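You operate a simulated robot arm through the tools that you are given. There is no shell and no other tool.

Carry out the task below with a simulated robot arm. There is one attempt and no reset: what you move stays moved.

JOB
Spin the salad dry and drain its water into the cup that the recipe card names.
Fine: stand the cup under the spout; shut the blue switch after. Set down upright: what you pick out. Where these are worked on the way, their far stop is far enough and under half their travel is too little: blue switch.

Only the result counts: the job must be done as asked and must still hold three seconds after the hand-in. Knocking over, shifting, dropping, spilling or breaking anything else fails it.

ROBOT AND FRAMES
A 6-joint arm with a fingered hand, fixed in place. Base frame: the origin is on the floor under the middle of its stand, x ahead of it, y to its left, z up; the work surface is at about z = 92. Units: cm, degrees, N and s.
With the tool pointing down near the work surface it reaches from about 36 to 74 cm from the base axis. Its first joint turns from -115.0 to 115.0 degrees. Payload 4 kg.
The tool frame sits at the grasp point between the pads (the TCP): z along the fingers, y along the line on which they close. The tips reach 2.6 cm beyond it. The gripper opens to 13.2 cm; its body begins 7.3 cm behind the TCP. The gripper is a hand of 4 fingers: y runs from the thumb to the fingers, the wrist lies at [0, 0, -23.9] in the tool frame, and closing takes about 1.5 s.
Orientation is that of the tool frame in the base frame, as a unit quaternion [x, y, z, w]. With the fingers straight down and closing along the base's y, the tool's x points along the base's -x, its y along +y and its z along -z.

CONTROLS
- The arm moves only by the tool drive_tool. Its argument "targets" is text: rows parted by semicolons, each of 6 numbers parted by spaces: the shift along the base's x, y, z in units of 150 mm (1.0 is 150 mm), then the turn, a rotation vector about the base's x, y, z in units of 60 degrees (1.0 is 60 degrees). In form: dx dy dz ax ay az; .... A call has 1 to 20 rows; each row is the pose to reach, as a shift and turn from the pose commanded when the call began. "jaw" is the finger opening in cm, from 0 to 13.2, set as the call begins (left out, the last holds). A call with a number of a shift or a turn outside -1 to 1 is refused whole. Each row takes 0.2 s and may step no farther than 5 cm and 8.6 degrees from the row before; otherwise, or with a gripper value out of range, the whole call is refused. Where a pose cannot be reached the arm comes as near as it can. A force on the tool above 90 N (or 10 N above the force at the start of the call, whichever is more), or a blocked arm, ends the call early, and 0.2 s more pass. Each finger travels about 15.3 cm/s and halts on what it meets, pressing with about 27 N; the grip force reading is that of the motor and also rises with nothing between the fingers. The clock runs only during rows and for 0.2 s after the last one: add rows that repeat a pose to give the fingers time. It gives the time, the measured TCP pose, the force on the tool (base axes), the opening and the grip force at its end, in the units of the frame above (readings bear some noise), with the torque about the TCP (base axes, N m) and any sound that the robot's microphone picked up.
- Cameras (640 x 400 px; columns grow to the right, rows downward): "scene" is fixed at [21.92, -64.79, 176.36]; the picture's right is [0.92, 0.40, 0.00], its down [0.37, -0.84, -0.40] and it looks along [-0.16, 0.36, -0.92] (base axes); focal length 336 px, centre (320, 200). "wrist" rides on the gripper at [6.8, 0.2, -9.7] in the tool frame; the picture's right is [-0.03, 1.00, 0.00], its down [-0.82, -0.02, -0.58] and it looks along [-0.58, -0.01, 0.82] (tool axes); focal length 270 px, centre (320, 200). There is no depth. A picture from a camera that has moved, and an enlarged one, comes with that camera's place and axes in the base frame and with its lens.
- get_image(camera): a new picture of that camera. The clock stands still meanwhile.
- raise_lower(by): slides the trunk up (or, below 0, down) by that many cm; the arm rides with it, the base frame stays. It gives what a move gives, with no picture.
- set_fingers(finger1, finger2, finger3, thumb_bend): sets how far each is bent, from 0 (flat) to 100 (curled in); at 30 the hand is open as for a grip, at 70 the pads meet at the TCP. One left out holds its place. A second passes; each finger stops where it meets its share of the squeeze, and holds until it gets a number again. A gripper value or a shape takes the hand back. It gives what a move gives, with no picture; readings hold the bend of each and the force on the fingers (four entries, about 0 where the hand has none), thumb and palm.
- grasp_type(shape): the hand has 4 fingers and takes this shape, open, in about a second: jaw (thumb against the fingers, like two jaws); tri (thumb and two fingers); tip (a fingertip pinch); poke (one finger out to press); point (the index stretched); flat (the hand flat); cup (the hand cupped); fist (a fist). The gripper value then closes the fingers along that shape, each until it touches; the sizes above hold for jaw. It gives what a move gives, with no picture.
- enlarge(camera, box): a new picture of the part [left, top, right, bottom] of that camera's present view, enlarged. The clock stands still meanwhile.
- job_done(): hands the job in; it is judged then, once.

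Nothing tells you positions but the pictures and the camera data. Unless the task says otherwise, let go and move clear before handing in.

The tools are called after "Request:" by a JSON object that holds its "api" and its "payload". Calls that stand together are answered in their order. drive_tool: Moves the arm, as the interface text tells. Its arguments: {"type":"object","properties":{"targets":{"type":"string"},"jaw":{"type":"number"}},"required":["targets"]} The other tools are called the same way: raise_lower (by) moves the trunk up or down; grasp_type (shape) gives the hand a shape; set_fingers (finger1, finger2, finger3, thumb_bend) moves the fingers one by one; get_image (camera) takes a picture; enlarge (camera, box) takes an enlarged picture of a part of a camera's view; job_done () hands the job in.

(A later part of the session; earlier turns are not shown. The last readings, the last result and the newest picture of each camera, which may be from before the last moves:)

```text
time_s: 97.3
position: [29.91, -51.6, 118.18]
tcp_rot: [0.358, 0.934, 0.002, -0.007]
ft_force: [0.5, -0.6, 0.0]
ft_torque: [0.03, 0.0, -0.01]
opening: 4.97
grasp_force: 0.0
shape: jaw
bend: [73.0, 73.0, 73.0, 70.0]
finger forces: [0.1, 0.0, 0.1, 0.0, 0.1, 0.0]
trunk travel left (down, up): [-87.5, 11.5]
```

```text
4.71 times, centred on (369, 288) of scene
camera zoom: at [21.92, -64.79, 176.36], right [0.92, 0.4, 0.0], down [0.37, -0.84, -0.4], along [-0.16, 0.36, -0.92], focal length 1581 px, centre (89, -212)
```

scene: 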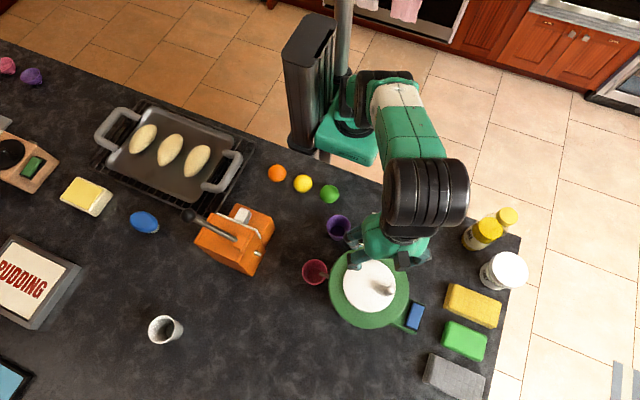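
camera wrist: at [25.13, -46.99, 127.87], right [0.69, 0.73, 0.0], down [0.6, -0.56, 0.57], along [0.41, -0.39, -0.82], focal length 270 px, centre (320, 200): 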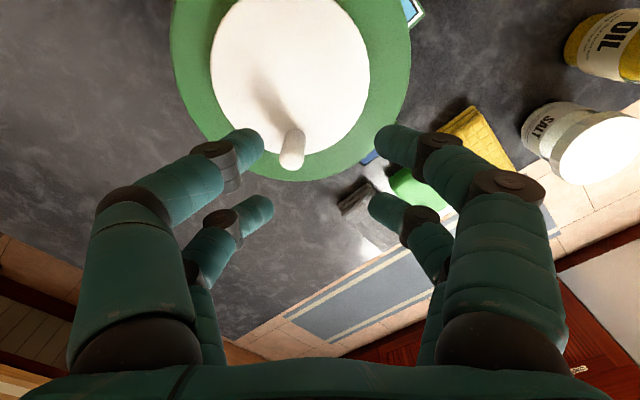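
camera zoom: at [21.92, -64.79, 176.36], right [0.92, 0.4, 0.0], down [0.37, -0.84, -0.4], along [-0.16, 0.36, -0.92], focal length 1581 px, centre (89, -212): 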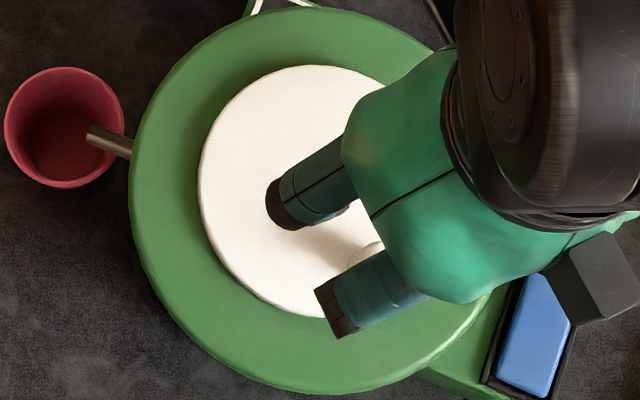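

The knob is at about (29.3, -53.5) (θ ≈ 317°). I continue yawing back to about ψ = -119° and position over it.

Request:
{"api": "drive_tool", "payload": {"targets": "-0.006 -0.02 0 0 0 -0.14; -0.012 -0.04 0 0 0 -0.28; -0.018 -0.06 0 0 0 -0.42; -0.024 -0.08 0 0 0 -0.56; -0.03 -0.1 0 0 0 -0.70; -0.036 -0.12 0 0 0 -0.84; -0.04 -0.127 0 0 0 -0.98; -0.04 -0.127 0 0 0 -0.98"}}

Request:
{"api": "drive_tool", "payload": {"targets": "0 0 0 0 0 -0.14; 0 0 0 0 0 -0.28; 0 0 0 0 0 -0.28"}}

Request:
{"api": "get_image", "payload": {"camera": "wrist"}}

```text
time_s: 99.1
position: [29.35, -53.45, 118.18]
tcp_rot: [0.77, 0.639, 0.005, -0.005]
ft_force: [-1.6, -0.1, 0.2]
ft_torque: [0.02, 0.02, 0.0]
opening: 4.98
grasp_force: 0.1
shape: jaw
bend: [73.0, 73.0, 73.0, 70.0]
finger forces: [0.0, 0.1, 0.0, 0.1, 0.0, 0.1]
trunk travel left (down, up): [-87.5, 11.5]
```

```text
time_s: 99.9
position: [29.45, -53.55, 118.11]
tcp_rot: [0.855, 0.519, 0.005, -0.003]
ft_force: [-0.3, 0.6, 0.0]
ft_torque: [0.0, 0.01, 0.03]
opening: 4.97
grasp_force: 0.0
shape: jaw
bend: [73.0, 73.0, 73.0, 70.0]
finger forces: [0.0, 0.0, 0.1, 0.0, 0.0, 0.0]
trunk travel left (down, up): [-87.5, 11.5]
```

```text
taken
camera wrist: at [32.7, -47.67, 127.85], right [0.88, -0.48, 0.0], down [-0.4, -0.72, 0.57], along [-0.28, -0.5, -0.82], focal length 270 px, centre (320, 200)
```

wrist: 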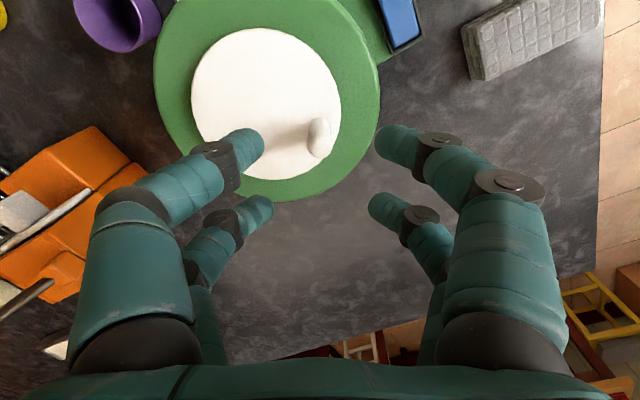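

Right over the knob again. Lower, close, and sweep the next arc.

Request:
{"api": "drive_tool", "payload": {"targets": "0 -0.003 -0.18 0 0 0; 0 -0.003 -0.37 0 0 0; 0 -0.003 -0.37 0 0 0"}}

Request:
{"api": "drive_tool", "payload": {"targets": "0 0 0 0 0 0; 0 0 0 0 0 0; 0 0 0 0 0 0; 0 0 0 0 0 0; 0 0 0 0 0 0; 0 0 0 0 0 0", "jaw": 0.6}}

Request:
{"api": "drive_tool", "payload": {"targets": "0.0217 0.0279 0 0 0 0.1333; 0.0392 0.0586 0 0 0 0.2667; 0.0523 0.0914 0 0 0 0.4; 0.0608 0.1257 0 0 0 0.5333; 0.0643 0.1609 0 0 0 0.6667; 0.063 0.1962 0 0 0 0.8; 0.0567 0.231 0 0 0 0.9333; 0.0567 0.231 0 0 0 0.9333"}}

Request:
{"api": "get_image", "payload": {"camera": "wrist"}}

```text
time_s: 100.7
position: [29.3, -53.72, 112.69]
tcp_rot: [0.854, 0.52, 0.005, -0.004]
ft_force: [-0.4, 0.2, 0.2]
ft_torque: [-0.02, -0.02, 0.01]
opening: 4.98
grasp_force: 0.0
shape: jaw
bend: [73.0, 73.0, 73.0, 70.0]
finger forces: [0.0, 0.0, 0.0, 0.0, 0.0, 0.0]
trunk travel left (down, up): [-87.5, 11.5]
```

```text
time_s: 102.1
position: [29.34, -53.57, 112.78]
tcp_rot: [0.855, 0.519, 0.005, -0.004]
ft_force: [0.1, 0.0, 0.7]
ft_torque: [0.0, 0.0, 0.06]
opening: 0.64
grasp_force: 0.1
shape: jaw
bend: [71.0, 71.0, 71.0, 70.0]
finger forces: [0.0, 0.0, 0.0, 0.0, 0.0, 0.0]
trunk travel left (down, up): [-87.5, 11.5]
```

```text
time_s: 103.9
position: [30.28, -50.06, 112.67]
tcp_rot: [0.509, 0.861, 0.002, -0.005]
ft_force: [-0.3, 0.1, 0.5]
ft_torque: [-0.01, -0.01, -0.03]
opening: 0.62
grasp_force: 0.1
shape: jaw
bend: [71.0, 71.0, 71.0, 70.0]
finger forces: [0.0, 0.0, 0.2, 0.1, 0.0, 0.0]
trunk travel left (down, up): [-87.5, 11.5]
```

```text
taken
camera wrist: at [27.22, -44.14, 122.28], right [0.89, 0.46, 0.0], down [0.38, -0.73, 0.57], along [0.26, -0.51, -0.82], focal length 270 px, centre (320, 200)
```

wrist: 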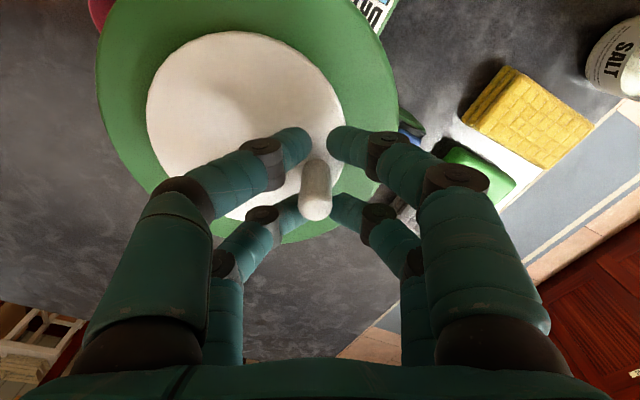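

Following well. Next 56°.

Request:
{"api": "drive_tool", "payload": {"targets": "-0.011 0.0336 0 0 0 0.1333; -0.0266 0.0653 0 0 0 0.2667; -0.0465 0.0945 0 0 0 0.4; -0.0702 0.1207 0 0 0 0.5333; -0.0974 0.1433 0 0 0 0.6667; -0.1274 0.1619 0 0 0 0.8; -0.1598 0.1762 0 0 0 0.9333; -0.1598 0.1762 0 0 0 0.9333"}}

Request:
{"api": "get_image", "payload": {"camera": "wrist"}}

```text
time_s: 105.7
position: [27.72, -47.46, 112.7]
tcp_rot: [0.046, 0.999, -0.001, -0.007]
ft_force: [-0.3, 0.0, -0.5]
ft_torque: [0.02, -0.03, 0.02]
opening: 0.64
grasp_force: 0.1
shape: jaw
bend: [71.0, 71.0, 71.0, 70.0]
finger forces: [0.1, 0.0, 0.1, 0.0, 0.0, 0.0]
trunk travel left (down, up): [-87.5, 11.5]
```

```text
taken
camera wrist: at [21.16, -46.68, 122.31], right [0.12, 0.99, 0.0], down [0.82, -0.1, 0.57], along [0.56, -0.07, -0.82], focal length 270 px, centre (320, 200)
```

wrist: 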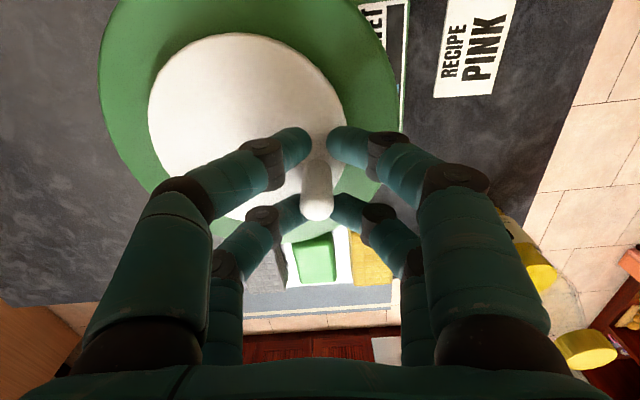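

The gauge is partly in view; I zoom in on it.

Request:
{"api": "enlarge", "payload": {"camera": "wrist", "box": [340, 0, 440, 110]}}

```text
3.64 times, centred on (390, 55) of wrist
camera zoom: at [21.16, -46.68, 122.31], right [0.12, 0.99, 0.0], down [0.82, -0.1, 0.57], along [0.56, -0.07, -0.82], focal length 983 px, centre (66, 727)
```

zoom: 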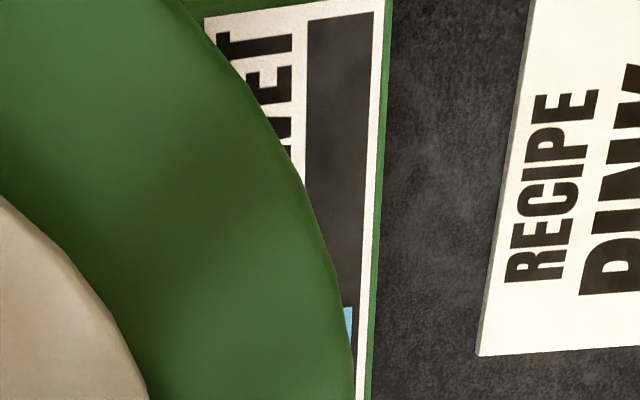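

About two thirds dry. I continue this arc another 56° with little yaw.

Request:
{"api": "drive_tool", "payload": {"targets": "-0.034 0.0096 0 0 0 0.04; -0.069 0.0144 0 0 0 0.08; -0.1043 0.0143 0 0 0 0.12; -0.1393 0.0092 0 0 0 0.16; -0.1733 -0.0006 0 0 0 0.2; -0.2055 -0.0151 0 0 0 0.24; -0.2354 -0.0339 0 0 0 0.28; -0.2354 -0.0339 0 0 0 0.28"}}

Request:
{"api": "get_image", "payload": {"camera": "wrist"}}

```text
time_s: 107.5
position: [24.2, -47.91, 112.75]
tcp_rot: [-0.1, 0.995, -0.002, -0.006]
ft_force: [1.0, 1.0, 0.8]
ft_torque: [0.02, 0.0, 0.07]
opening: 0.67
grasp_force: 0.0
shape: jaw
bend: [71.0, 70.0, 71.0, 70.0]
finger forces: [0.1, 1.0, 0.0, 0.1, 0.0, 0.1]
trunk travel left (down, up): [-87.5, 11.5]
```

```text
taken
camera wrist: at [17.69, -49.14, 122.33], right [-0.17, 0.98, 0.0], down [0.81, 0.14, 0.57], along [0.56, 0.1, -0.82], focal length 270 px, centre (320, 200)
```

wrist: 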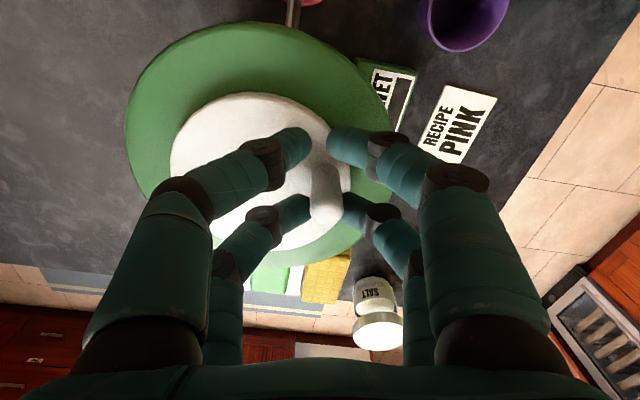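

Still engaged. I reopen, lift, and swing the wrist back for another arc, reading the gauge on the way.

Request:
{"api": "drive_tool", "payload": {"targets": "0 0 0 0 0 0; 0 0 0 0 0 0; 0 0 0 0 0 0; 0 0 0 0 0 0; 0 0 0.15 0 0 0; 0 0 0.38 0 0 0; 0 0 0.38 0 0 0", "jaw": 5.0}}

Request:
{"api": "drive_tool", "payload": {"targets": "0 0 0 0 0 -0.14; 0 0 0 0 0 -0.28; 0 0 0 0 0 -0.42; 0 0 0 0 0 -0.56; 0 0 0 0 0 -0.70; 0 0 0 0 0 -0.84; 0 0 0 0 0 -0.98; 0 0 0 0 0 -0.98"}}

Request:
{"api": "drive_tool", "payload": {"targets": "0 0 0 0 0 -0.14; 0 0 0 0 0 -0.28; 0 0 0 0 0 -0.42; 0 0 0 0 0 -0.42"}}

Request:
{"api": "get_image", "payload": {"camera": "wrist"}}

```text
time_s: 109.1
position: [24.29, -48.01, 118.37]
tcp_rot: [-0.099, 0.995, -0.001, -0.006]
ft_force: [-0.2, -0.2, 0.2]
ft_torque: [-0.02, 0.01, 0.01]
opening: 4.96
grasp_force: 0.0
shape: jaw
bend: [73.0, 73.0, 73.0, 70.0]
finger forces: [0.0, 0.0, 0.0, 0.0, 0.0, 0.0]
trunk travel left (down, up): [-87.5, 11.5]
```

```text
time_s: 110.9
position: [24.24, -47.91, 118.35]
tcp_rot: [0.402, 0.916, 0.002, -0.005]
ft_force: [-0.1, -0.3, -0.4]
ft_torque: [0.01, -0.02, 0.0]
opening: 4.94
grasp_force: 0.0
shape: jaw
bend: [73.0, 73.0, 73.0, 70.0]
finger forces: [0.0, 0.1, 0.1, 0.0, 0.1, 0.1]
trunk travel left (down, up): [-87.5, 11.5]
```

```text
time_s: 111.9
position: [24.24, -47.93, 118.3]
tcp_rot: [0.593, 0.806, 0.003, -0.005]
ft_force: [-0.7, 0.8, 0.1]
ft_torque: [-0.02, -0.03, -0.01]
opening: 4.96
grasp_force: 0.1
shape: jaw
bend: [73.0, 73.0, 73.0, 70.0]
finger forces: [0.0, 0.0, 0.1, 0.0, 0.0, 0.1]
trunk travel left (down, up): [-87.5, 11.5]
```

```text
taken
camera wrist: at [22.51, -41.52, 128.01], right [0.96, 0.27, 0.0], down [0.23, -0.79, 0.57], along [0.15, -0.55, -0.82], focal length 270 px, centre (320, 200)
```

wrist: 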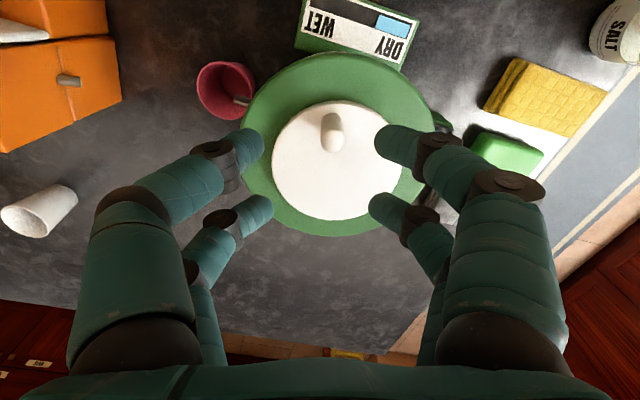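

Request:
{"api": "enlarge", "payload": {"camera": "wrist", "box": [280, 0, 430, 90]}}

Request:
{"api": "enlarge", "payload": {"camera": "wrist", "box": [230, 60, 450, 240]}}

Request:
{"api": "enlarge", "payload": {"camera": "scene", "box": [325, 245, 413, 330]}}

```text
4.27 times, centred on (355, 45) of wrist
camera zoom: at [22.51, -41.52, 128.01], right [0.96, 0.27, 0.0], down [0.23, -0.79, 0.57], along [0.15, -0.55, -0.82], focal length 1153 px, centre (171, 861)
```

zoom: 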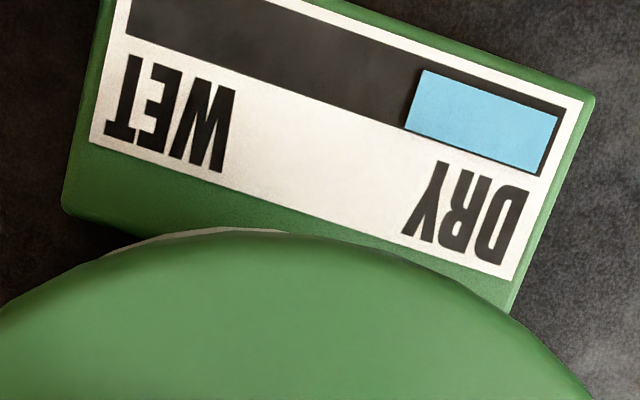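

```text
2.22 times, centred on (340, 150) of wrist
camera zoom: at [22.51, -41.52, 128.01], right [0.96, 0.27, 0.0], down [0.23, -0.79, 0.57], along [0.15, -0.55, -0.82], focal length 601 px, centre (276, 311)
```

zoom: 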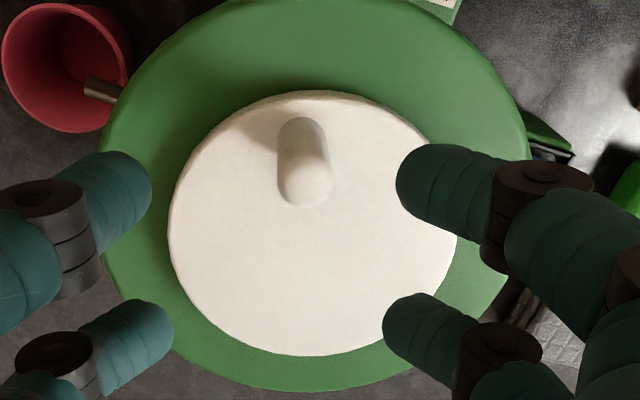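

```text
4.71 times, centred on (369, 288) of scene
camera zoom: at [21.92, -64.79, 176.36], right [0.92, 0.4, 0.0], down [0.37, -0.84, -0.4], along [-0.16, 0.36, -0.92], focal length 1581 px, centre (89, -212)
```

zoom: 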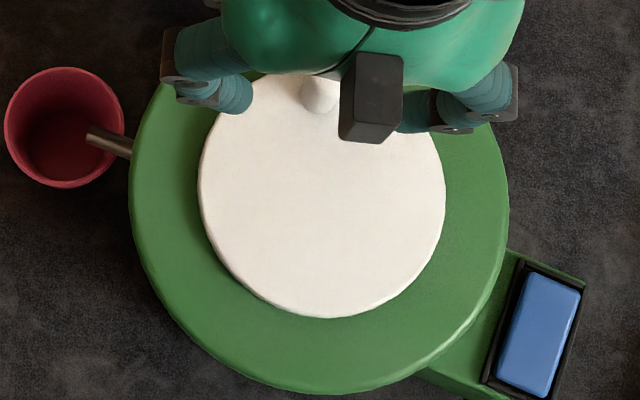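

The bar is at about 32% left with the knob at θ ≈ 113° (second turn). Roughly 230° more is needed. I set up over the knob at (25.1, -47.55) for the next arc.

Request:
{"api": "drive_tool", "payload": {"targets": "0.01 0.005 0 0 0 -0.14; 0.02 0.01 0 0 0 -0.28; 0.03 0.015 0 0 0 -0.42; 0.04 0.02 0 0 0 -0.56; 0.05 0.023 0 0 0 -0.70; 0.057 0.025 0 0 0 -0.84; 0.057 0.025 0 0 0 -0.97; 0.057 0.025 0 0 0 -0.97"}}

Request:
{"api": "get_image", "payload": {"camera": "wrist"}}

```text
time_s: 113.7
position: [25.22, -47.57, 118.43]
tcp_rot: [0.91, 0.415, 0.006, -0.003]
ft_force: [0.1, -0.5, -0.3]
ft_torque: [-0.01, -0.01, -0.01]
opening: 4.96
grasp_force: 0.0
shape: jaw
bend: [73.0, 73.0, 73.0, 70.0]
finger forces: [0.0, 0.0, 0.0, 0.2, 0.0, 0.0]
trunk travel left (down, up): [-87.5, 11.5]
```

```text
taken
camera wrist: at [29.73, -42.65, 128.05], right [0.74, -0.67, 0.0], down [-0.55, -0.61, 0.57], along [-0.38, -0.42, -0.82], focal length 270 px, centre (320, 200)
```

wrist: 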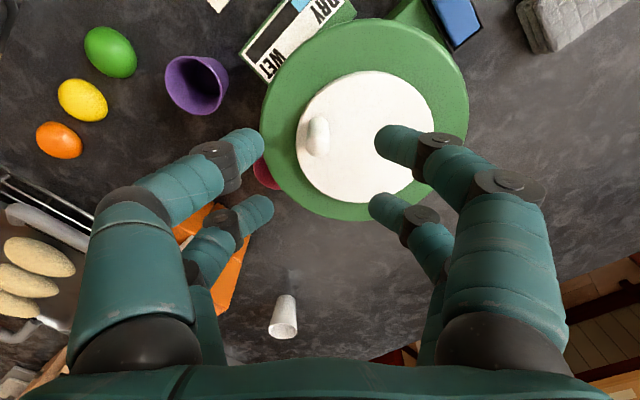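

Engaging again and sweeping the next 56°.

Request:
{"api": "drive_tool", "payload": {"targets": "0 0.005 -0.18 0 0 0; 0 0.005 -0.39 0 0 0; 0 0.005 -0.39 0 0 0"}}

Request:
{"api": "drive_tool", "payload": {"targets": "0 0 0 0 0 0; 0 0 0 0 0 0; 0 0 0 0 0 0; 0 0 0 0 0 0; 0 0 0 0 0 0; 0 0 0 0 0 0", "jaw": 0.6}}

Request:
{"api": "drive_tool", "payload": {"targets": "-0.0317 -0.0157 0 0 0 0.0833; -0.0609 -0.0356 0 0 0 0.1667; -0.087 -0.0594 0 0 0 0.25; -0.1096 -0.0866 0 0 0 0.3333; -0.1281 -0.1166 0 0 0 0.4167; -0.1424 -0.149 0 0 0 0.5; -0.1519 -0.183 0 0 0 0.5833; -0.1519 -0.183 0 0 0 0.5833"}}

Request:
{"api": "get_image", "payload": {"camera": "wrist"}}

```text
time_s: 114.5
position: [25.1, -47.47, 112.51]
tcp_rot: [0.909, 0.417, 0.005, -0.003]
ft_force: [-0.3, 0.0, 0.3]
ft_torque: [0.03, 0.01, 0.02]
opening: 4.96
grasp_force: 0.1
shape: jaw
bend: [73.0, 73.0, 73.0, 70.0]
finger forces: [0.1, 0.0, 0.0, 0.0, 0.0, 0.0]
trunk travel left (down, up): [-87.5, 11.5]
```

```text
time_s: 115.9
position: [25.09, -47.48, 112.55]
tcp_rot: [0.91, 0.416, 0.005, -0.003]
ft_force: [1.4, -0.5, -0.1]
ft_torque: [-0.02, -0.01, -0.01]
opening: 0.63
grasp_force: 0.0
shape: jaw
bend: [71.0, 71.0, 71.0, 70.0]
finger forces: [0.0, 0.0, 0.1, 0.0, 0.1, 0.0]
trunk travel left (down, up): [-87.5, 11.5]
```

```text
time_s: 117.7
position: [22.77, -50.13, 112.38]
tcp_rot: [0.742, 0.671, 0.004, -0.005]
ft_force: [-0.3, 0.3, 0.2]
ft_torque: [-0.01, -0.02, 0.03]
opening: 0.62
grasp_force: 0.0
shape: jaw
bend: [71.0, 71.0, 71.0, 70.0]
finger forces: [0.1, 0.1, 0.0, 0.0, 0.1, 0.1]
trunk travel left (down, up): [-87.5, 11.5]
```

```text
taken
camera wrist: at [23.76, -43.62, 122.14], right [0.99, -0.12, 0.0], down [-0.1, -0.82, 0.57], along [-0.07, -0.56, -0.82], focal length 270 px, centre (320, 200)
```

wrist: 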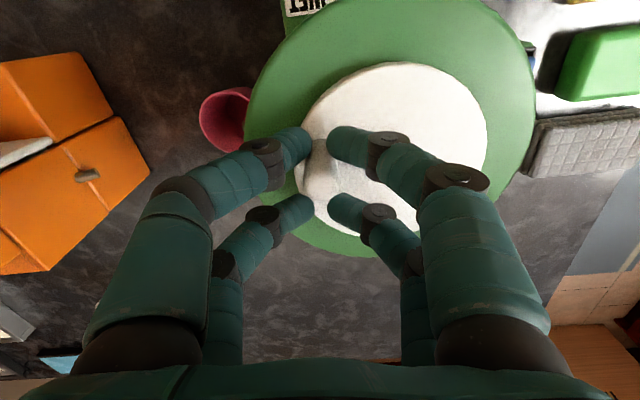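

Following. Two more sweeps in this arc.

Request:
{"api": "drive_tool", "payload": {"targets": "-0.0047 -0.035 0 0 0 0.1333; -0.0046 -0.0704 0 0 0 0.2667; 0.0006 -0.1053 0 0 0 0.4; 0.0105 -0.1392 0 0 0 0.5333; 0.025 -0.1715 0 0 0 0.6667; 0.0439 -0.2013 0 0 0 0.8; 0.0667 -0.2283 0 0 0 0.9333; 0.0667 -0.2283 0 0 0 0.9333"}}

Request:
{"api": "drive_tool", "payload": {"targets": "0.0264 -0.0235 0 0 0 0.11; 0.0558 -0.0431 0 0 0 0.22; 0.0876 -0.0584 0 0 0 0.33; 0.1213 -0.0692 0 0 0 0.44; 0.1561 -0.0752 0 0 0 0.55; 0.1914 -0.0762 0 0 0 0.65; 0.2266 -0.0723 0 0 0 0.75; 0.2266 -0.0723 0 0 0 0.75"}}

Request:
{"api": "get_image", "payload": {"camera": "wrist"}}

```text
time_s: 119.5
position: [23.79, -53.6, 112.52]
tcp_rot: [0.339, 0.941, 0.002, -0.006]
ft_force: [-0.2, 0.9, 0.2]
ft_torque: [0.01, 0.03, 0.02]
opening: 0.64
grasp_force: 0.0
shape: jaw
bend: [71.0, 71.0, 71.0, 70.0]
finger forces: [0.1, 0.0, 0.1, 0.1, 0.0, 0.1]
trunk travel left (down, up): [-87.5, 11.5]
```

```text
time_s: 121.3
position: [27.26, -54.82, 112.48]
tcp_rot: [-0.046, 0.999, -0.001, -0.006]
ft_force: [-0.2, -0.3, 0.3]
ft_torque: [0.01, -0.01, 0.0]
opening: 0.61
grasp_force: 0.1
shape: jaw
bend: [71.0, 71.0, 71.0, 70.0]
finger forces: [0.2, 0.0, 0.1, 0.1, 0.0, 0.0]
trunk travel left (down, up): [-87.5, 11.5]
```

```text
taken
camera wrist: at [20.62, -55.23, 122.15], right [-0.07, 1.0, 0.0], down [0.82, 0.06, 0.57], along [0.57, 0.04, -0.82], focal length 270 px, centre (320, 200)
```

wrist: 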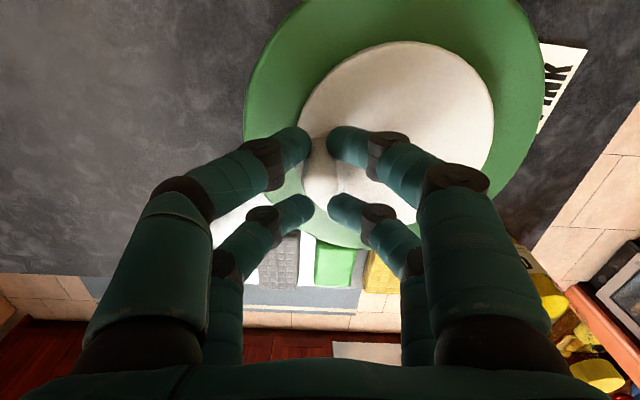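

Still engaged. I extend this arc by another 40°.

Request:
{"api": "drive_tool", "payload": {"targets": "0.0342 0.0087 0 0 0 0.03; 0.0669 0.0221 0 0 0 0.06; 0.0974 0.04 0 0 0 0.09; 0.1252 0.0619 0 0 0 0.12; 0.1496 0.0874 0 0 0 0.15; 0.1496 0.0874 0 0 0 0.15"}}

Request:
{"api": "get_image", "payload": {"camera": "wrist"}}

```text
time_s: 122.7
position: [29.52, -53.39, 112.4]
tcp_rot: [-0.125, 0.992, -0.001, -0.006]
ft_force: [0.6, -0.4, 0.3]
ft_torque: [0.0, -0.01, 0.0]
opening: 0.62
grasp_force: 0.1
shape: jaw
bend: [71.0, 71.0, 71.0, 70.0]
finger forces: [0.0, 0.0, 0.1, 0.0, 0.2, 0.0]
trunk travel left (down, up): [-87.5, 11.5]
```

```text
taken
camera wrist: at [23.02, -54.91, 122.12], right [-0.22, 0.98, 0.0], down [0.8, 0.18, 0.57], along [0.55, 0.12, -0.82], focal length 270 px, centre (320, 200)
```

wrist: 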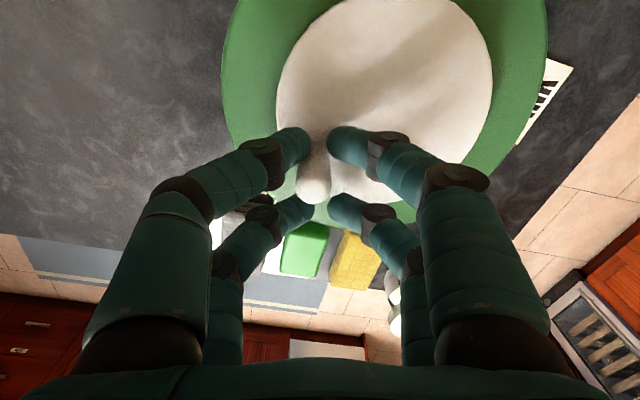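

I lift and rotate back to read the gauge.

Request:
{"api": "drive_tool", "payload": {"targets": "0 0 0 0 0 0; 0 0 0 0 0 0; 0 0 0 0 0 0; 0 0 0 0 0 0; 0 0 0.15 0 0 0; 0 0 0.4 0 0 0; 0 0 0.4 0 0 0", "jaw": 5.0}}

Request:
{"api": "drive_tool", "payload": {"targets": "0 0.04 0 0 0 -0.14; 0 0.08 0 0 0 -0.28; 0 0.12 0 0 0 -0.42; 0 0.16 0 0 0 -0.56; 0 0.2 0 0 0 -0.70; 0 0.24 0 0 0 -0.84; 0 0.28 0 0 0 -0.98; 0 0.28 0 0 0 -0.98"}}

Request:
{"api": "drive_tool", "payload": {"targets": "-0.08 0.05 0 0 0 -0.14; -0.16 0.1 0 0 0 -0.28; -0.24 0.15 0 0 0 -0.42; -0.24 0.15 0 0 0 -0.42"}}

Request:
{"api": "get_image", "payload": {"camera": "wrist"}}

```text
time_s: 124.3
position: [29.65, -53.45, 118.52]
tcp_rot: [-0.124, 0.992, -0.003, -0.005]
ft_force: [-0.1, 0.1, 0.0]
ft_torque: [0.01, -0.02, -0.02]
opening: 4.96
grasp_force: 0.1
shape: jaw
bend: [73.0, 73.0, 73.0, 70.0]
finger forces: [0.1, 0.1, 0.1, 0.0, 0.0, 0.1]
trunk travel left (down, up): [-87.5, 11.5]
```

```text
time_s: 126.1
position: [29.38, -49.2, 118.61]
tcp_rot: [0.38, 0.925, 0.002, -0.005]
ft_force: [0.0, 0.6, 0.0]
ft_torque: [0.0, 0.01, 0.0]
opening: 4.99
grasp_force: 0.0
shape: jaw
bend: [73.0, 73.0, 73.0, 70.0]
finger forces: [0.0, 0.0, 0.0, 0.1, 0.1, 0.0]
trunk travel left (down, up): [-87.5, 11.5]
```

```text
time_s: 127.1
position: [25.81, -46.94, 118.49]
tcp_rot: [0.573, 0.82, 0.002, -0.006]
ft_force: [0.4, 0.3, 0.1]
ft_torque: [-0.02, -0.01, 0.01]
opening: 4.95
grasp_force: 0.0
shape: jaw
bend: [73.0, 73.0, 73.0, 70.0]
finger forces: [0.0, 0.0, 0.0, 0.0, 0.1, 0.0]
trunk travel left (down, up): [-87.5, 11.5]
```

```text
taken
camera wrist: at [23.78, -40.69, 128.13], right [0.95, 0.32, 0.0], down [0.26, -0.78, 0.57], along [0.18, -0.54, -0.82], focal length 270 px, centre (320, 200)
```

wrist: 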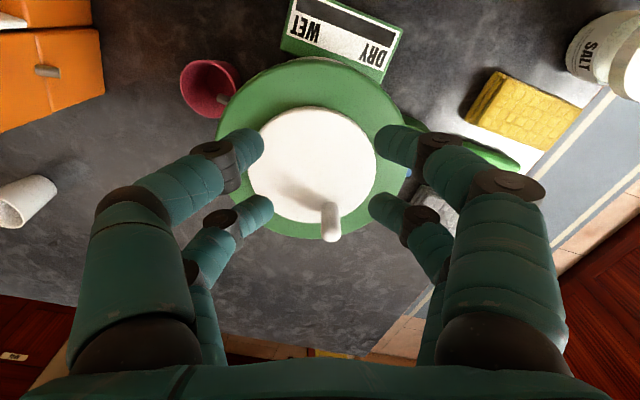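

Request:
{"api": "enlarge", "payload": {"camera": "wrist", "box": [270, 0, 420, 90]}}

Request:
{"api": "enlarge", "payload": {"camera": "wrist", "box": [170, 40, 270, 130]}}

Request:
{"api": "get_image", "payload": {"camera": "scene"}}

```text
4.27 times, centred on (345, 45) of wrist
camera zoom: at [23.78, -40.69, 128.13], right [0.95, 0.32, 0.0], down [0.26, -0.78, 0.57], along [0.18, -0.54, -0.82], focal length 1153 px, centre (213, 861)
```

zoom: 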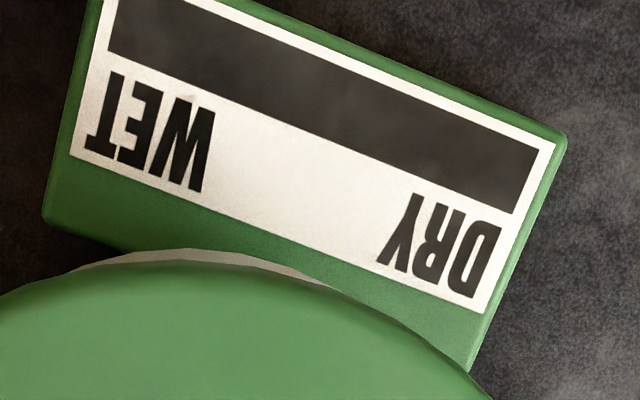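

```text
4.44 times, centred on (220, 85) of wrist
camera zoom: at [23.78, -40.69, 128.13], right [0.95, 0.32, 0.0], down [0.26, -0.78, 0.57], along [0.18, -0.54, -0.82], focal length 1201 px, centre (764, 711)
```

zoom: 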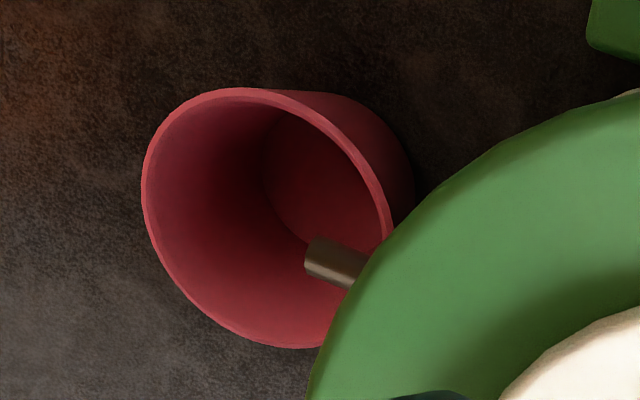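

```text
taken
```

scene: 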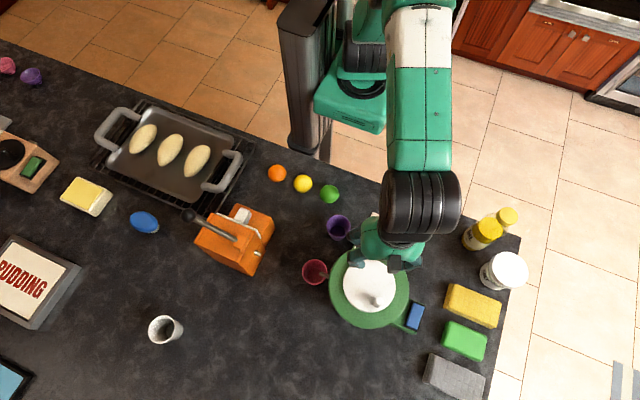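

The gauge now reads fully DRY. Next is the blue switch: I move over near it for a close look.

Request:
{"api": "drive_tool", "payload": {"targets": "0.2 0 0 0 0 0; 0.4 0 0 0 0 0; 0.6 -0.01 0 0 0 0; 0.75 -0.02 0 0 0 0; 0.88 -0.033 -0.07 0 0 0; 0.88 -0.033 -0.14 0 0 0; 0.88 -0.033 -0.14 0 0 0"}}

Request:
{"api": "get_image", "payload": {"camera": "wrist"}}

```text
time_s: 128.7
position: [39.11, -47.45, 116.4]
tcp_rot: [0.572, 0.82, 0.002, -0.005]
ft_force: [-0.2, 0.0, -0.3]
ft_torque: [0.0, 0.03, 0.05]
opening: 4.99
grasp_force: 0.0
shape: jaw
bend: [73.0, 73.0, 73.0, 70.0]
finger forces: [0.1, 0.0, 0.0, 0.1, 0.0, 0.0]
trunk travel left (down, up): [-87.5, 11.5]
```

```text
taken
camera wrist: at [37.06, -41.15, 126.05], right [0.95, 0.32, 0.0], down [0.27, -0.78, 0.57], along [0.18, -0.54, -0.82], focal length 270 px, centre (320, 200)
```

wrist: 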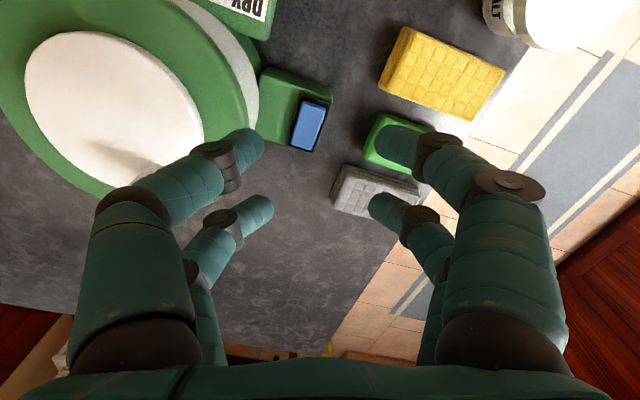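

Request:
{"api": "enlarge", "payload": {"camera": "wrist", "box": [250, 60, 350, 160]}}

Request:
{"api": "enlarge", "payload": {"camera": "scene", "box": [395, 295, 433, 335]}}

```text
4.00 times, centred on (300, 110) of wrist
camera zoom: at [37.06, -41.15, 126.05], right [0.95, 0.32, 0.0], down [0.27, -0.78, 0.57], along [0.18, -0.54, -0.82], focal length 1081 px, centre (400, 560)
```

zoom: 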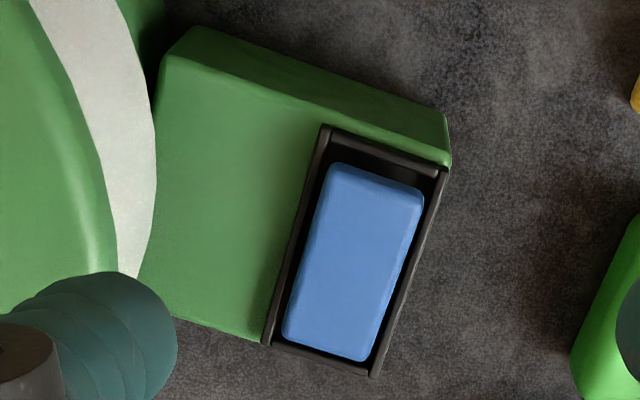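

```text
10.00 times, centred on (414, 315) of scene
camera zoom: at [21.92, -64.79, 176.36], right [0.92, 0.4, 0.0], down [0.37, -0.84, -0.4], along [-0.16, 0.36, -0.92], focal length 3360 px, centre (-620, -950)
```

zoom: 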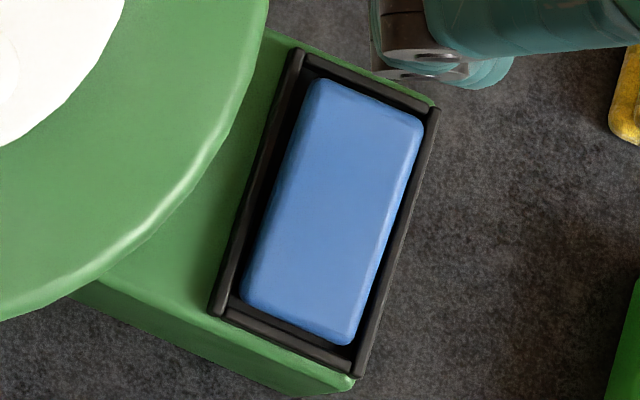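

The paddle is a rocker: its +y end (y ≈ -48.6) is up, its -y end (y ≈ -53.6) is down, centred x ≈ 39.15, top near z ≈ 97.5. I'll press the +y end with closed fingertips, the hand leaning toward +x to clear the lid. First I set the orientation up high.

Request:
{"api": "drive_tool", "payload": {"targets": "0 0 0 0 0 -0.12; 0 0 0 0 0 -0.24; 0 0 0 0 0 -0.337; 0 0 0 0 0 -0.337", "jaw": 0.0}}

Request:
{"api": "drive_tool", "payload": {"targets": "0.02 0 0 0 0.12 0; 0.04 -0.005 0 0 0.24 0; 0.057 -0.01 0 0 0.35 0; 0.057 -0.01 -0.1 0 0.35 0; 0.057 -0.01 -0.3 0 0.35 0; 0.057 -0.01 -0.3 0 0.35 0"}}

Request:
{"api": "get_image", "payload": {"camera": "wrist"}}

Request:
{"api": "enlarge", "payload": {"camera": "scene", "box": [370, 250, 470, 340]}}

```text
time_s: 129.7
position: [39.17, -47.63, 116.34]
tcp_rot: [0.708, 0.706, 0.004, -0.005]
ft_force: [-0.3, 0.5, 0.0]
ft_torque: [0.04, 0.0, 0.04]
opening: 0.0
grasp_force: 26.7
shape: jaw
bend: [63.0, 63.0, 64.0, 70.0]
finger forces: [0.0, 0.0, 0.0, 0.0, 0.0, 0.1]
trunk travel left (down, up): [-87.5, 11.5]
```

```text
time_s: 131.1
position: [39.96, -47.65, 111.94]
tcp_rot: [0.696, 0.694, -0.126, -0.133]
ft_force: [0.0, 0.3, -0.2]
ft_torque: [-0.02, -0.01, -0.02]
opening: 0.01
grasp_force: 26.3
shape: jaw
bend: [63.0, 63.0, 64.0, 70.0]
finger forces: [0.0, 0.1, 0.1, 0.0, 0.0, 0.1]
trunk travel left (down, up): [-87.5, 11.5]
```

```text
taken
camera wrist: at [43.64, -40.92, 120.84], right [0.93, -0.03, -0.36], down [0.18, -0.82, 0.54], along [-0.31, -0.57, -0.76], focal length 270 px, centre (320, 200)
```

wrist: 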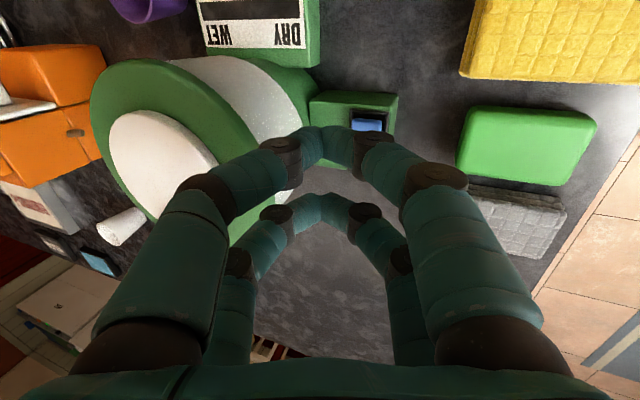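

```text
4.44 times, centred on (420, 295) of scene
camera zoom: at [21.92, -64.79, 176.36], right [0.92, 0.4, 0.0], down [0.37, -0.84, -0.4], along [-0.16, 0.36, -0.92], focal length 1493 px, centre (-124, -222)
```

zoom: 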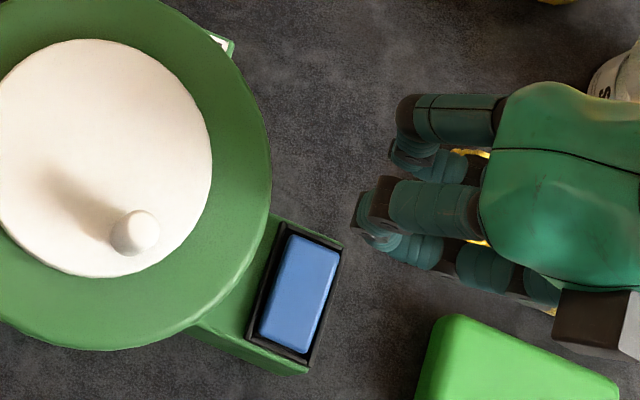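

The closed fingertips are aligned over the +y end of the paddle. Descending close to it.

Request:
{"api": "drive_tool", "payload": {"targets": "0 0 -0.2 0 0 0; 0 0 -0.4 0 0 0; 0 0 -0.6 0 0 0; 0 0 -0.7 0 0 0; 0 0 -0.7 0 0 0"}}

Request:
{"api": "enlarge", "payload": {"camera": "scene", "box": [370, 260, 470, 340]}}

Request:
{"api": "get_image", "payload": {"camera": "wrist"}}

```text
time_s: 132.3
position: [40.0, -47.6, 101.43]
tcp_rot: [0.696, 0.694, -0.125, -0.134]
ft_force: [-0.2, -0.1, -0.5]
ft_torque: [0.01, 0.03, 0.03]
opening: 0.0
grasp_force: 26.8
shape: jaw
bend: [63.0, 64.0, 64.0, 70.0]
finger forces: [0.1, 0.0, 0.1, 0.0, 0.1, 0.1]
trunk travel left (down, up): [-87.5, 11.5]
```

```text
5.00 times, centred on (420, 300) of scene
camera zoom: at [21.92, -64.79, 176.36], right [0.92, 0.4, 0.0], down [0.37, -0.84, -0.4], along [-0.16, 0.36, -0.92], focal length 1680 px, centre (-180, -300)
```

zoom: 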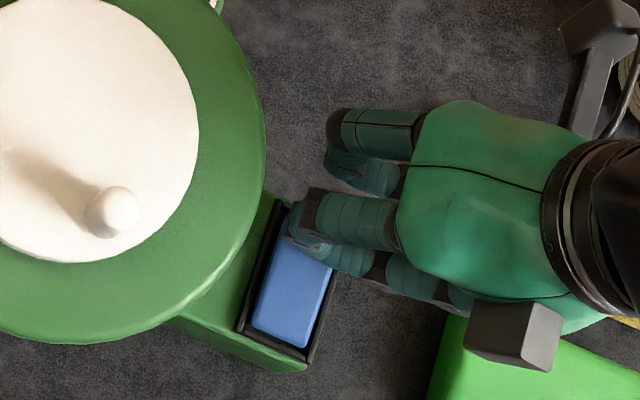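

```text
taken
camera wrist: at [43.69, -40.93, 110.29], right [0.93, -0.03, -0.36], down [0.18, -0.82, 0.54], along [-0.31, -0.57, -0.76], focal length 270 px, centre (320, 200)
```

wrist: 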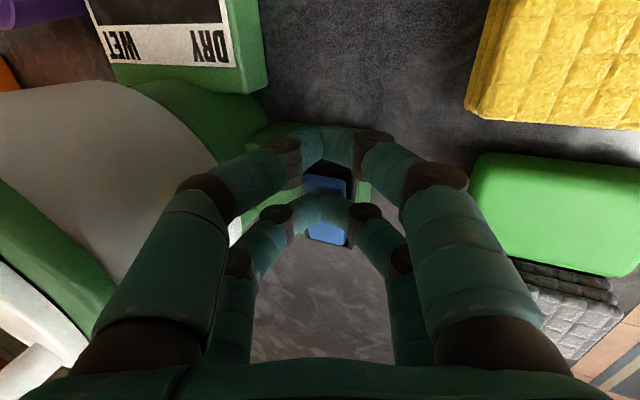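

The tips are right above the +y end. Pressing down slowly.

Request:
{"api": "drive_tool", "payload": {"targets": "0 0 -0.05 0 0 0; 0 0 -0.1 0 0 0; 0 0 -0.1 0 0 0"}}

Request:
{"api": "drive_tool", "payload": {"targets": "0 0 -0.02 0 0 0; 0 0 -0.04 0 0 0; 0 0 -0.04 0 0 0"}}

Request:
{"api": "enlarge", "payload": {"camera": "scene", "box": [385, 280, 445, 340]}}

```text
time_s: 133.1
position: [40.09, -47.62, 100.38]
tcp_rot: [0.696, 0.695, -0.126, -0.129]
ft_force: [8.4, -0.4, 37.6]
ft_torque: [-0.82, 0.23, 0.23]
opening: 0.02
grasp_force: 26.8
shape: jaw
bend: [63.0, 70.0, 68.0, 70.0]
finger forces: [0.1, 0.0, 0.0, 0.0, 0.0, 0.1]
trunk travel left (down, up): [-87.5, 11.5]
```

```text
time_s: 133.9
position: [40.12, -47.5, 100.18]
tcp_rot: [0.698, 0.694, -0.126, -0.124]
ft_force: [10.1, 1.0, 58.5]
ft_torque: [-1.35, 0.38, 0.26]
opening: 0.01
grasp_force: 27.1
shape: jaw
bend: [63.0, 71.0, 71.0, 70.0]
finger forces: [0.0, 0.0, 69.4, 0.0, 0.0, 0.0]
trunk travel left (down, up): [-87.5, 11.5]
```

```text
6.67 times, centred on (415, 310) of scene
camera zoom: at [21.92, -64.79, 176.36], right [0.92, 0.4, 0.0], down [0.37, -0.84, -0.4], along [-0.16, 0.36, -0.92], focal length 2240 px, centre (-313, -533)
```

zoom: 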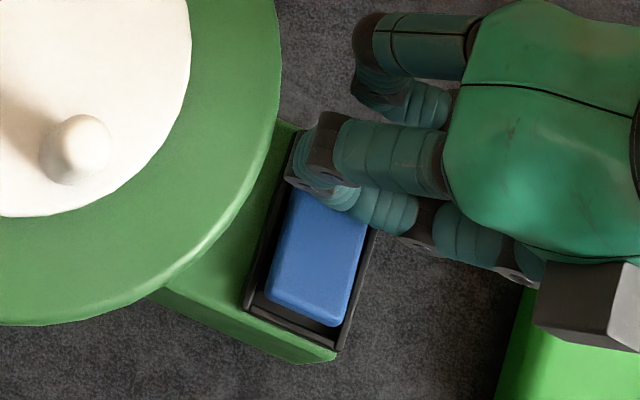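

I've met about 58 N; I check whether the paddle has rocked.

Request:
{"api": "enlarge", "payload": {"camera": "scene", "box": [395, 295, 433, 335]}}

Request:
{"api": "enlarge", "payload": {"camera": "wrist", "box": [250, 100, 400, 260]}}

Request:
{"api": "enlarge", "payload": {"camera": "scene", "box": [290, 245, 350, 295]}}

```text
10.00 times, centred on (414, 315) of scene
camera zoom: at [21.92, -64.79, 176.36], right [0.92, 0.4, 0.0], down [0.37, -0.84, -0.4], along [-0.16, 0.36, -0.92], focal length 3360 px, centre (-620, -950)
```

zoom: 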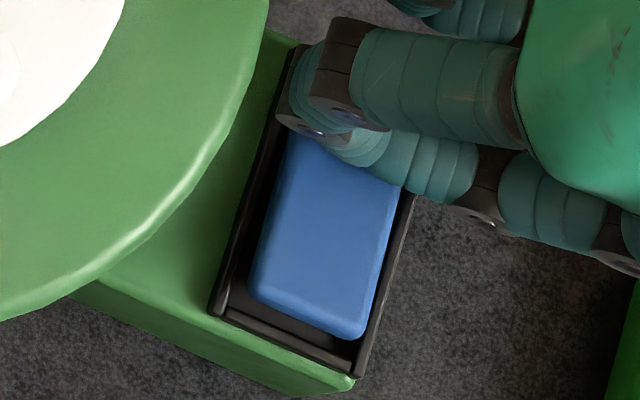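

```text
2.50 times, centred on (325, 180) of wrist
camera zoom: at [43.64, -40.71, 109.13], right [0.94, -0.03, -0.35], down [0.18, -0.81, 0.55], along [-0.3, -0.58, -0.76], focal length 676 px, centre (308, 250)
```

zoom: 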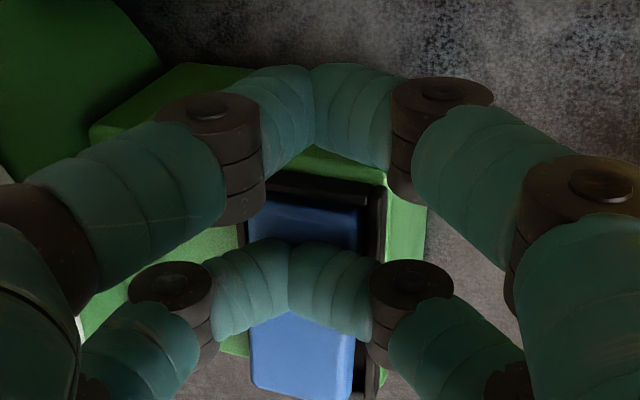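

```text
8.00 times, centred on (320, 270) of scene
camera zoom: at [21.92, -64.79, 176.36], right [0.92, 0.4, 0.0], down [0.37, -0.84, -0.4], along [-0.16, 0.36, -0.92], focal length 2688 px, centre (320, -360)
```

zoom: 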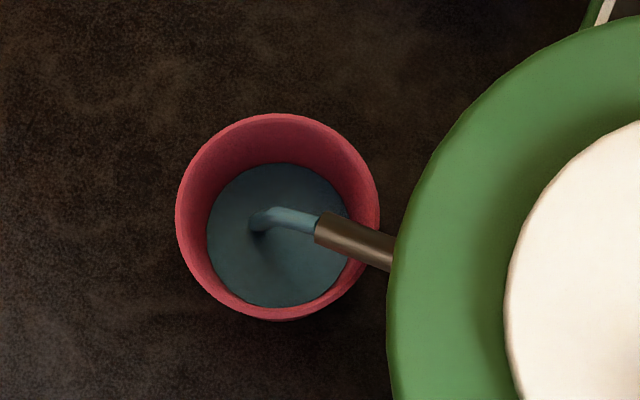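

Water is flowing from the spout into the pink cup. I'll ease off the pressure and watch the flow and level.

Request:
{"api": "drive_tool", "payload": {"targets": "0 0 0.05 0 0 0; 0 0 0.1 0 0 0"}}

Request:
{"api": "enlarge", "payload": {"camera": "scene", "box": [290, 245, 350, 295]}}

Request:
{"api": "enlarge", "payload": {"camera": "scene", "box": [395, 295, 433, 335]}}

```text
time_s: 134.5
position: [39.84, -47.47, 100.52]
tcp_rot: [0.696, 0.694, -0.125, -0.136]
ft_force: [0.8, 0.4, 5.8]
ft_torque: [-0.16, 0.06, 0.02]
opening: 0.0
grasp_force: 27.5
shape: jaw
bend: [63.0, 69.0, 68.0, 70.0]
finger forces: [0.0, 0.0, 0.0, 0.0, 0.1, 0.0]
trunk travel left (down, up): [-87.5, 11.5]
```

```text
8.00 times, centred on (320, 270) of scene
camera zoom: at [21.92, -64.79, 176.36], right [0.92, 0.4, 0.0], down [0.37, -0.84, -0.4], along [-0.16, 0.36, -0.92], focal length 2688 px, centre (320, -360)
```

zoom: 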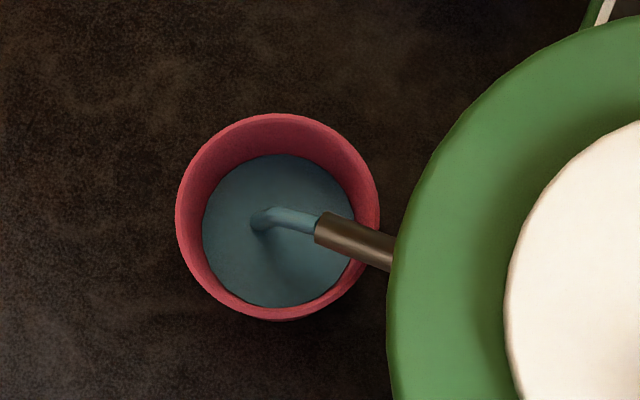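

```text
10.00 times, centred on (414, 315) of scene
camera zoom: at [21.92, -64.79, 176.36], right [0.92, 0.4, 0.0], down [0.37, -0.84, -0.4], along [-0.16, 0.36, -0.92], focal length 3360 px, centre (-620, -950)
```

zoom: 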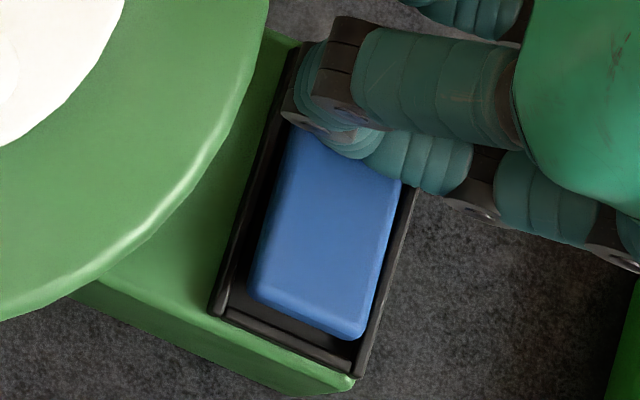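

The paddle stays rocked and the water is rising steadily. While it drains I move over to the other (-y) end, ready to shut it.

Request:
{"api": "drive_tool", "payload": {"targets": "0 0 0.2 0 0 0; 0 -0.22 0.25 0 0 0; 0 -0.49 0.25 0 0 0"}}

Request:
{"api": "enlarge", "payload": {"camera": "scene", "box": [290, 245, 350, 295]}}

Request:
{"api": "enlarge", "payload": {"camera": "scene", "box": [370, 270, 470, 350]}}

```text
time_s: 135.3
position: [39.24, -54.04, 104.4]
tcp_rot: [0.696, 0.694, -0.124, -0.135]
ft_force: [-0.6, 0.5, 0.2]
ft_torque: [-0.04, -0.01, -0.02]
opening: 0.0
grasp_force: 26.9
shape: jaw
bend: [63.0, 67.0, 67.0, 70.0]
finger forces: [0.1, 0.0, 0.1, 0.0, 0.0, 0.0]
out of reach, approached as far as the arm can: row 3
trunk travel left (down, up): [-87.5, 11.5]
```

```text
8.00 times, centred on (320, 270) of scene
camera zoom: at [21.92, -64.79, 176.36], right [0.92, 0.4, 0.0], down [0.37, -0.84, -0.4], along [-0.16, 0.36, -0.92], focal length 2688 px, centre (320, -360)
```

zoom: 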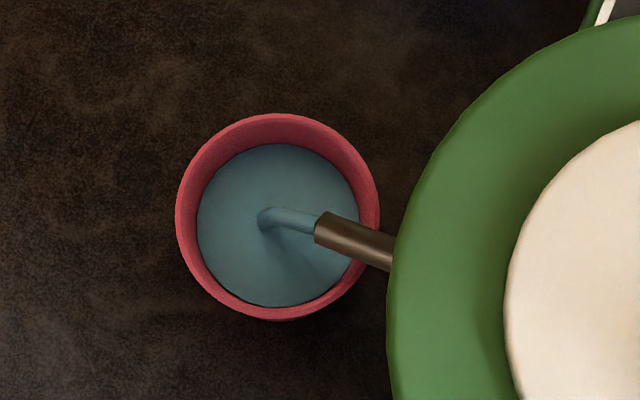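

```text
5.00 times, centred on (420, 310) of scene
camera zoom: at [21.92, -64.79, 176.36], right [0.92, 0.4, 0.0], down [0.37, -0.84, -0.4], along [-0.16, 0.36, -0.92], focal length 1680 px, centre (-180, -350)
```

zoom: 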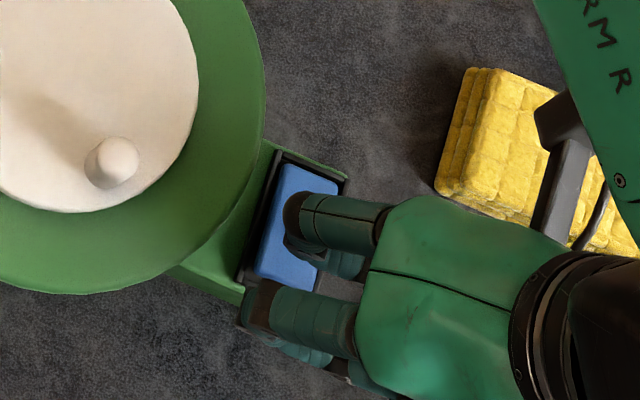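

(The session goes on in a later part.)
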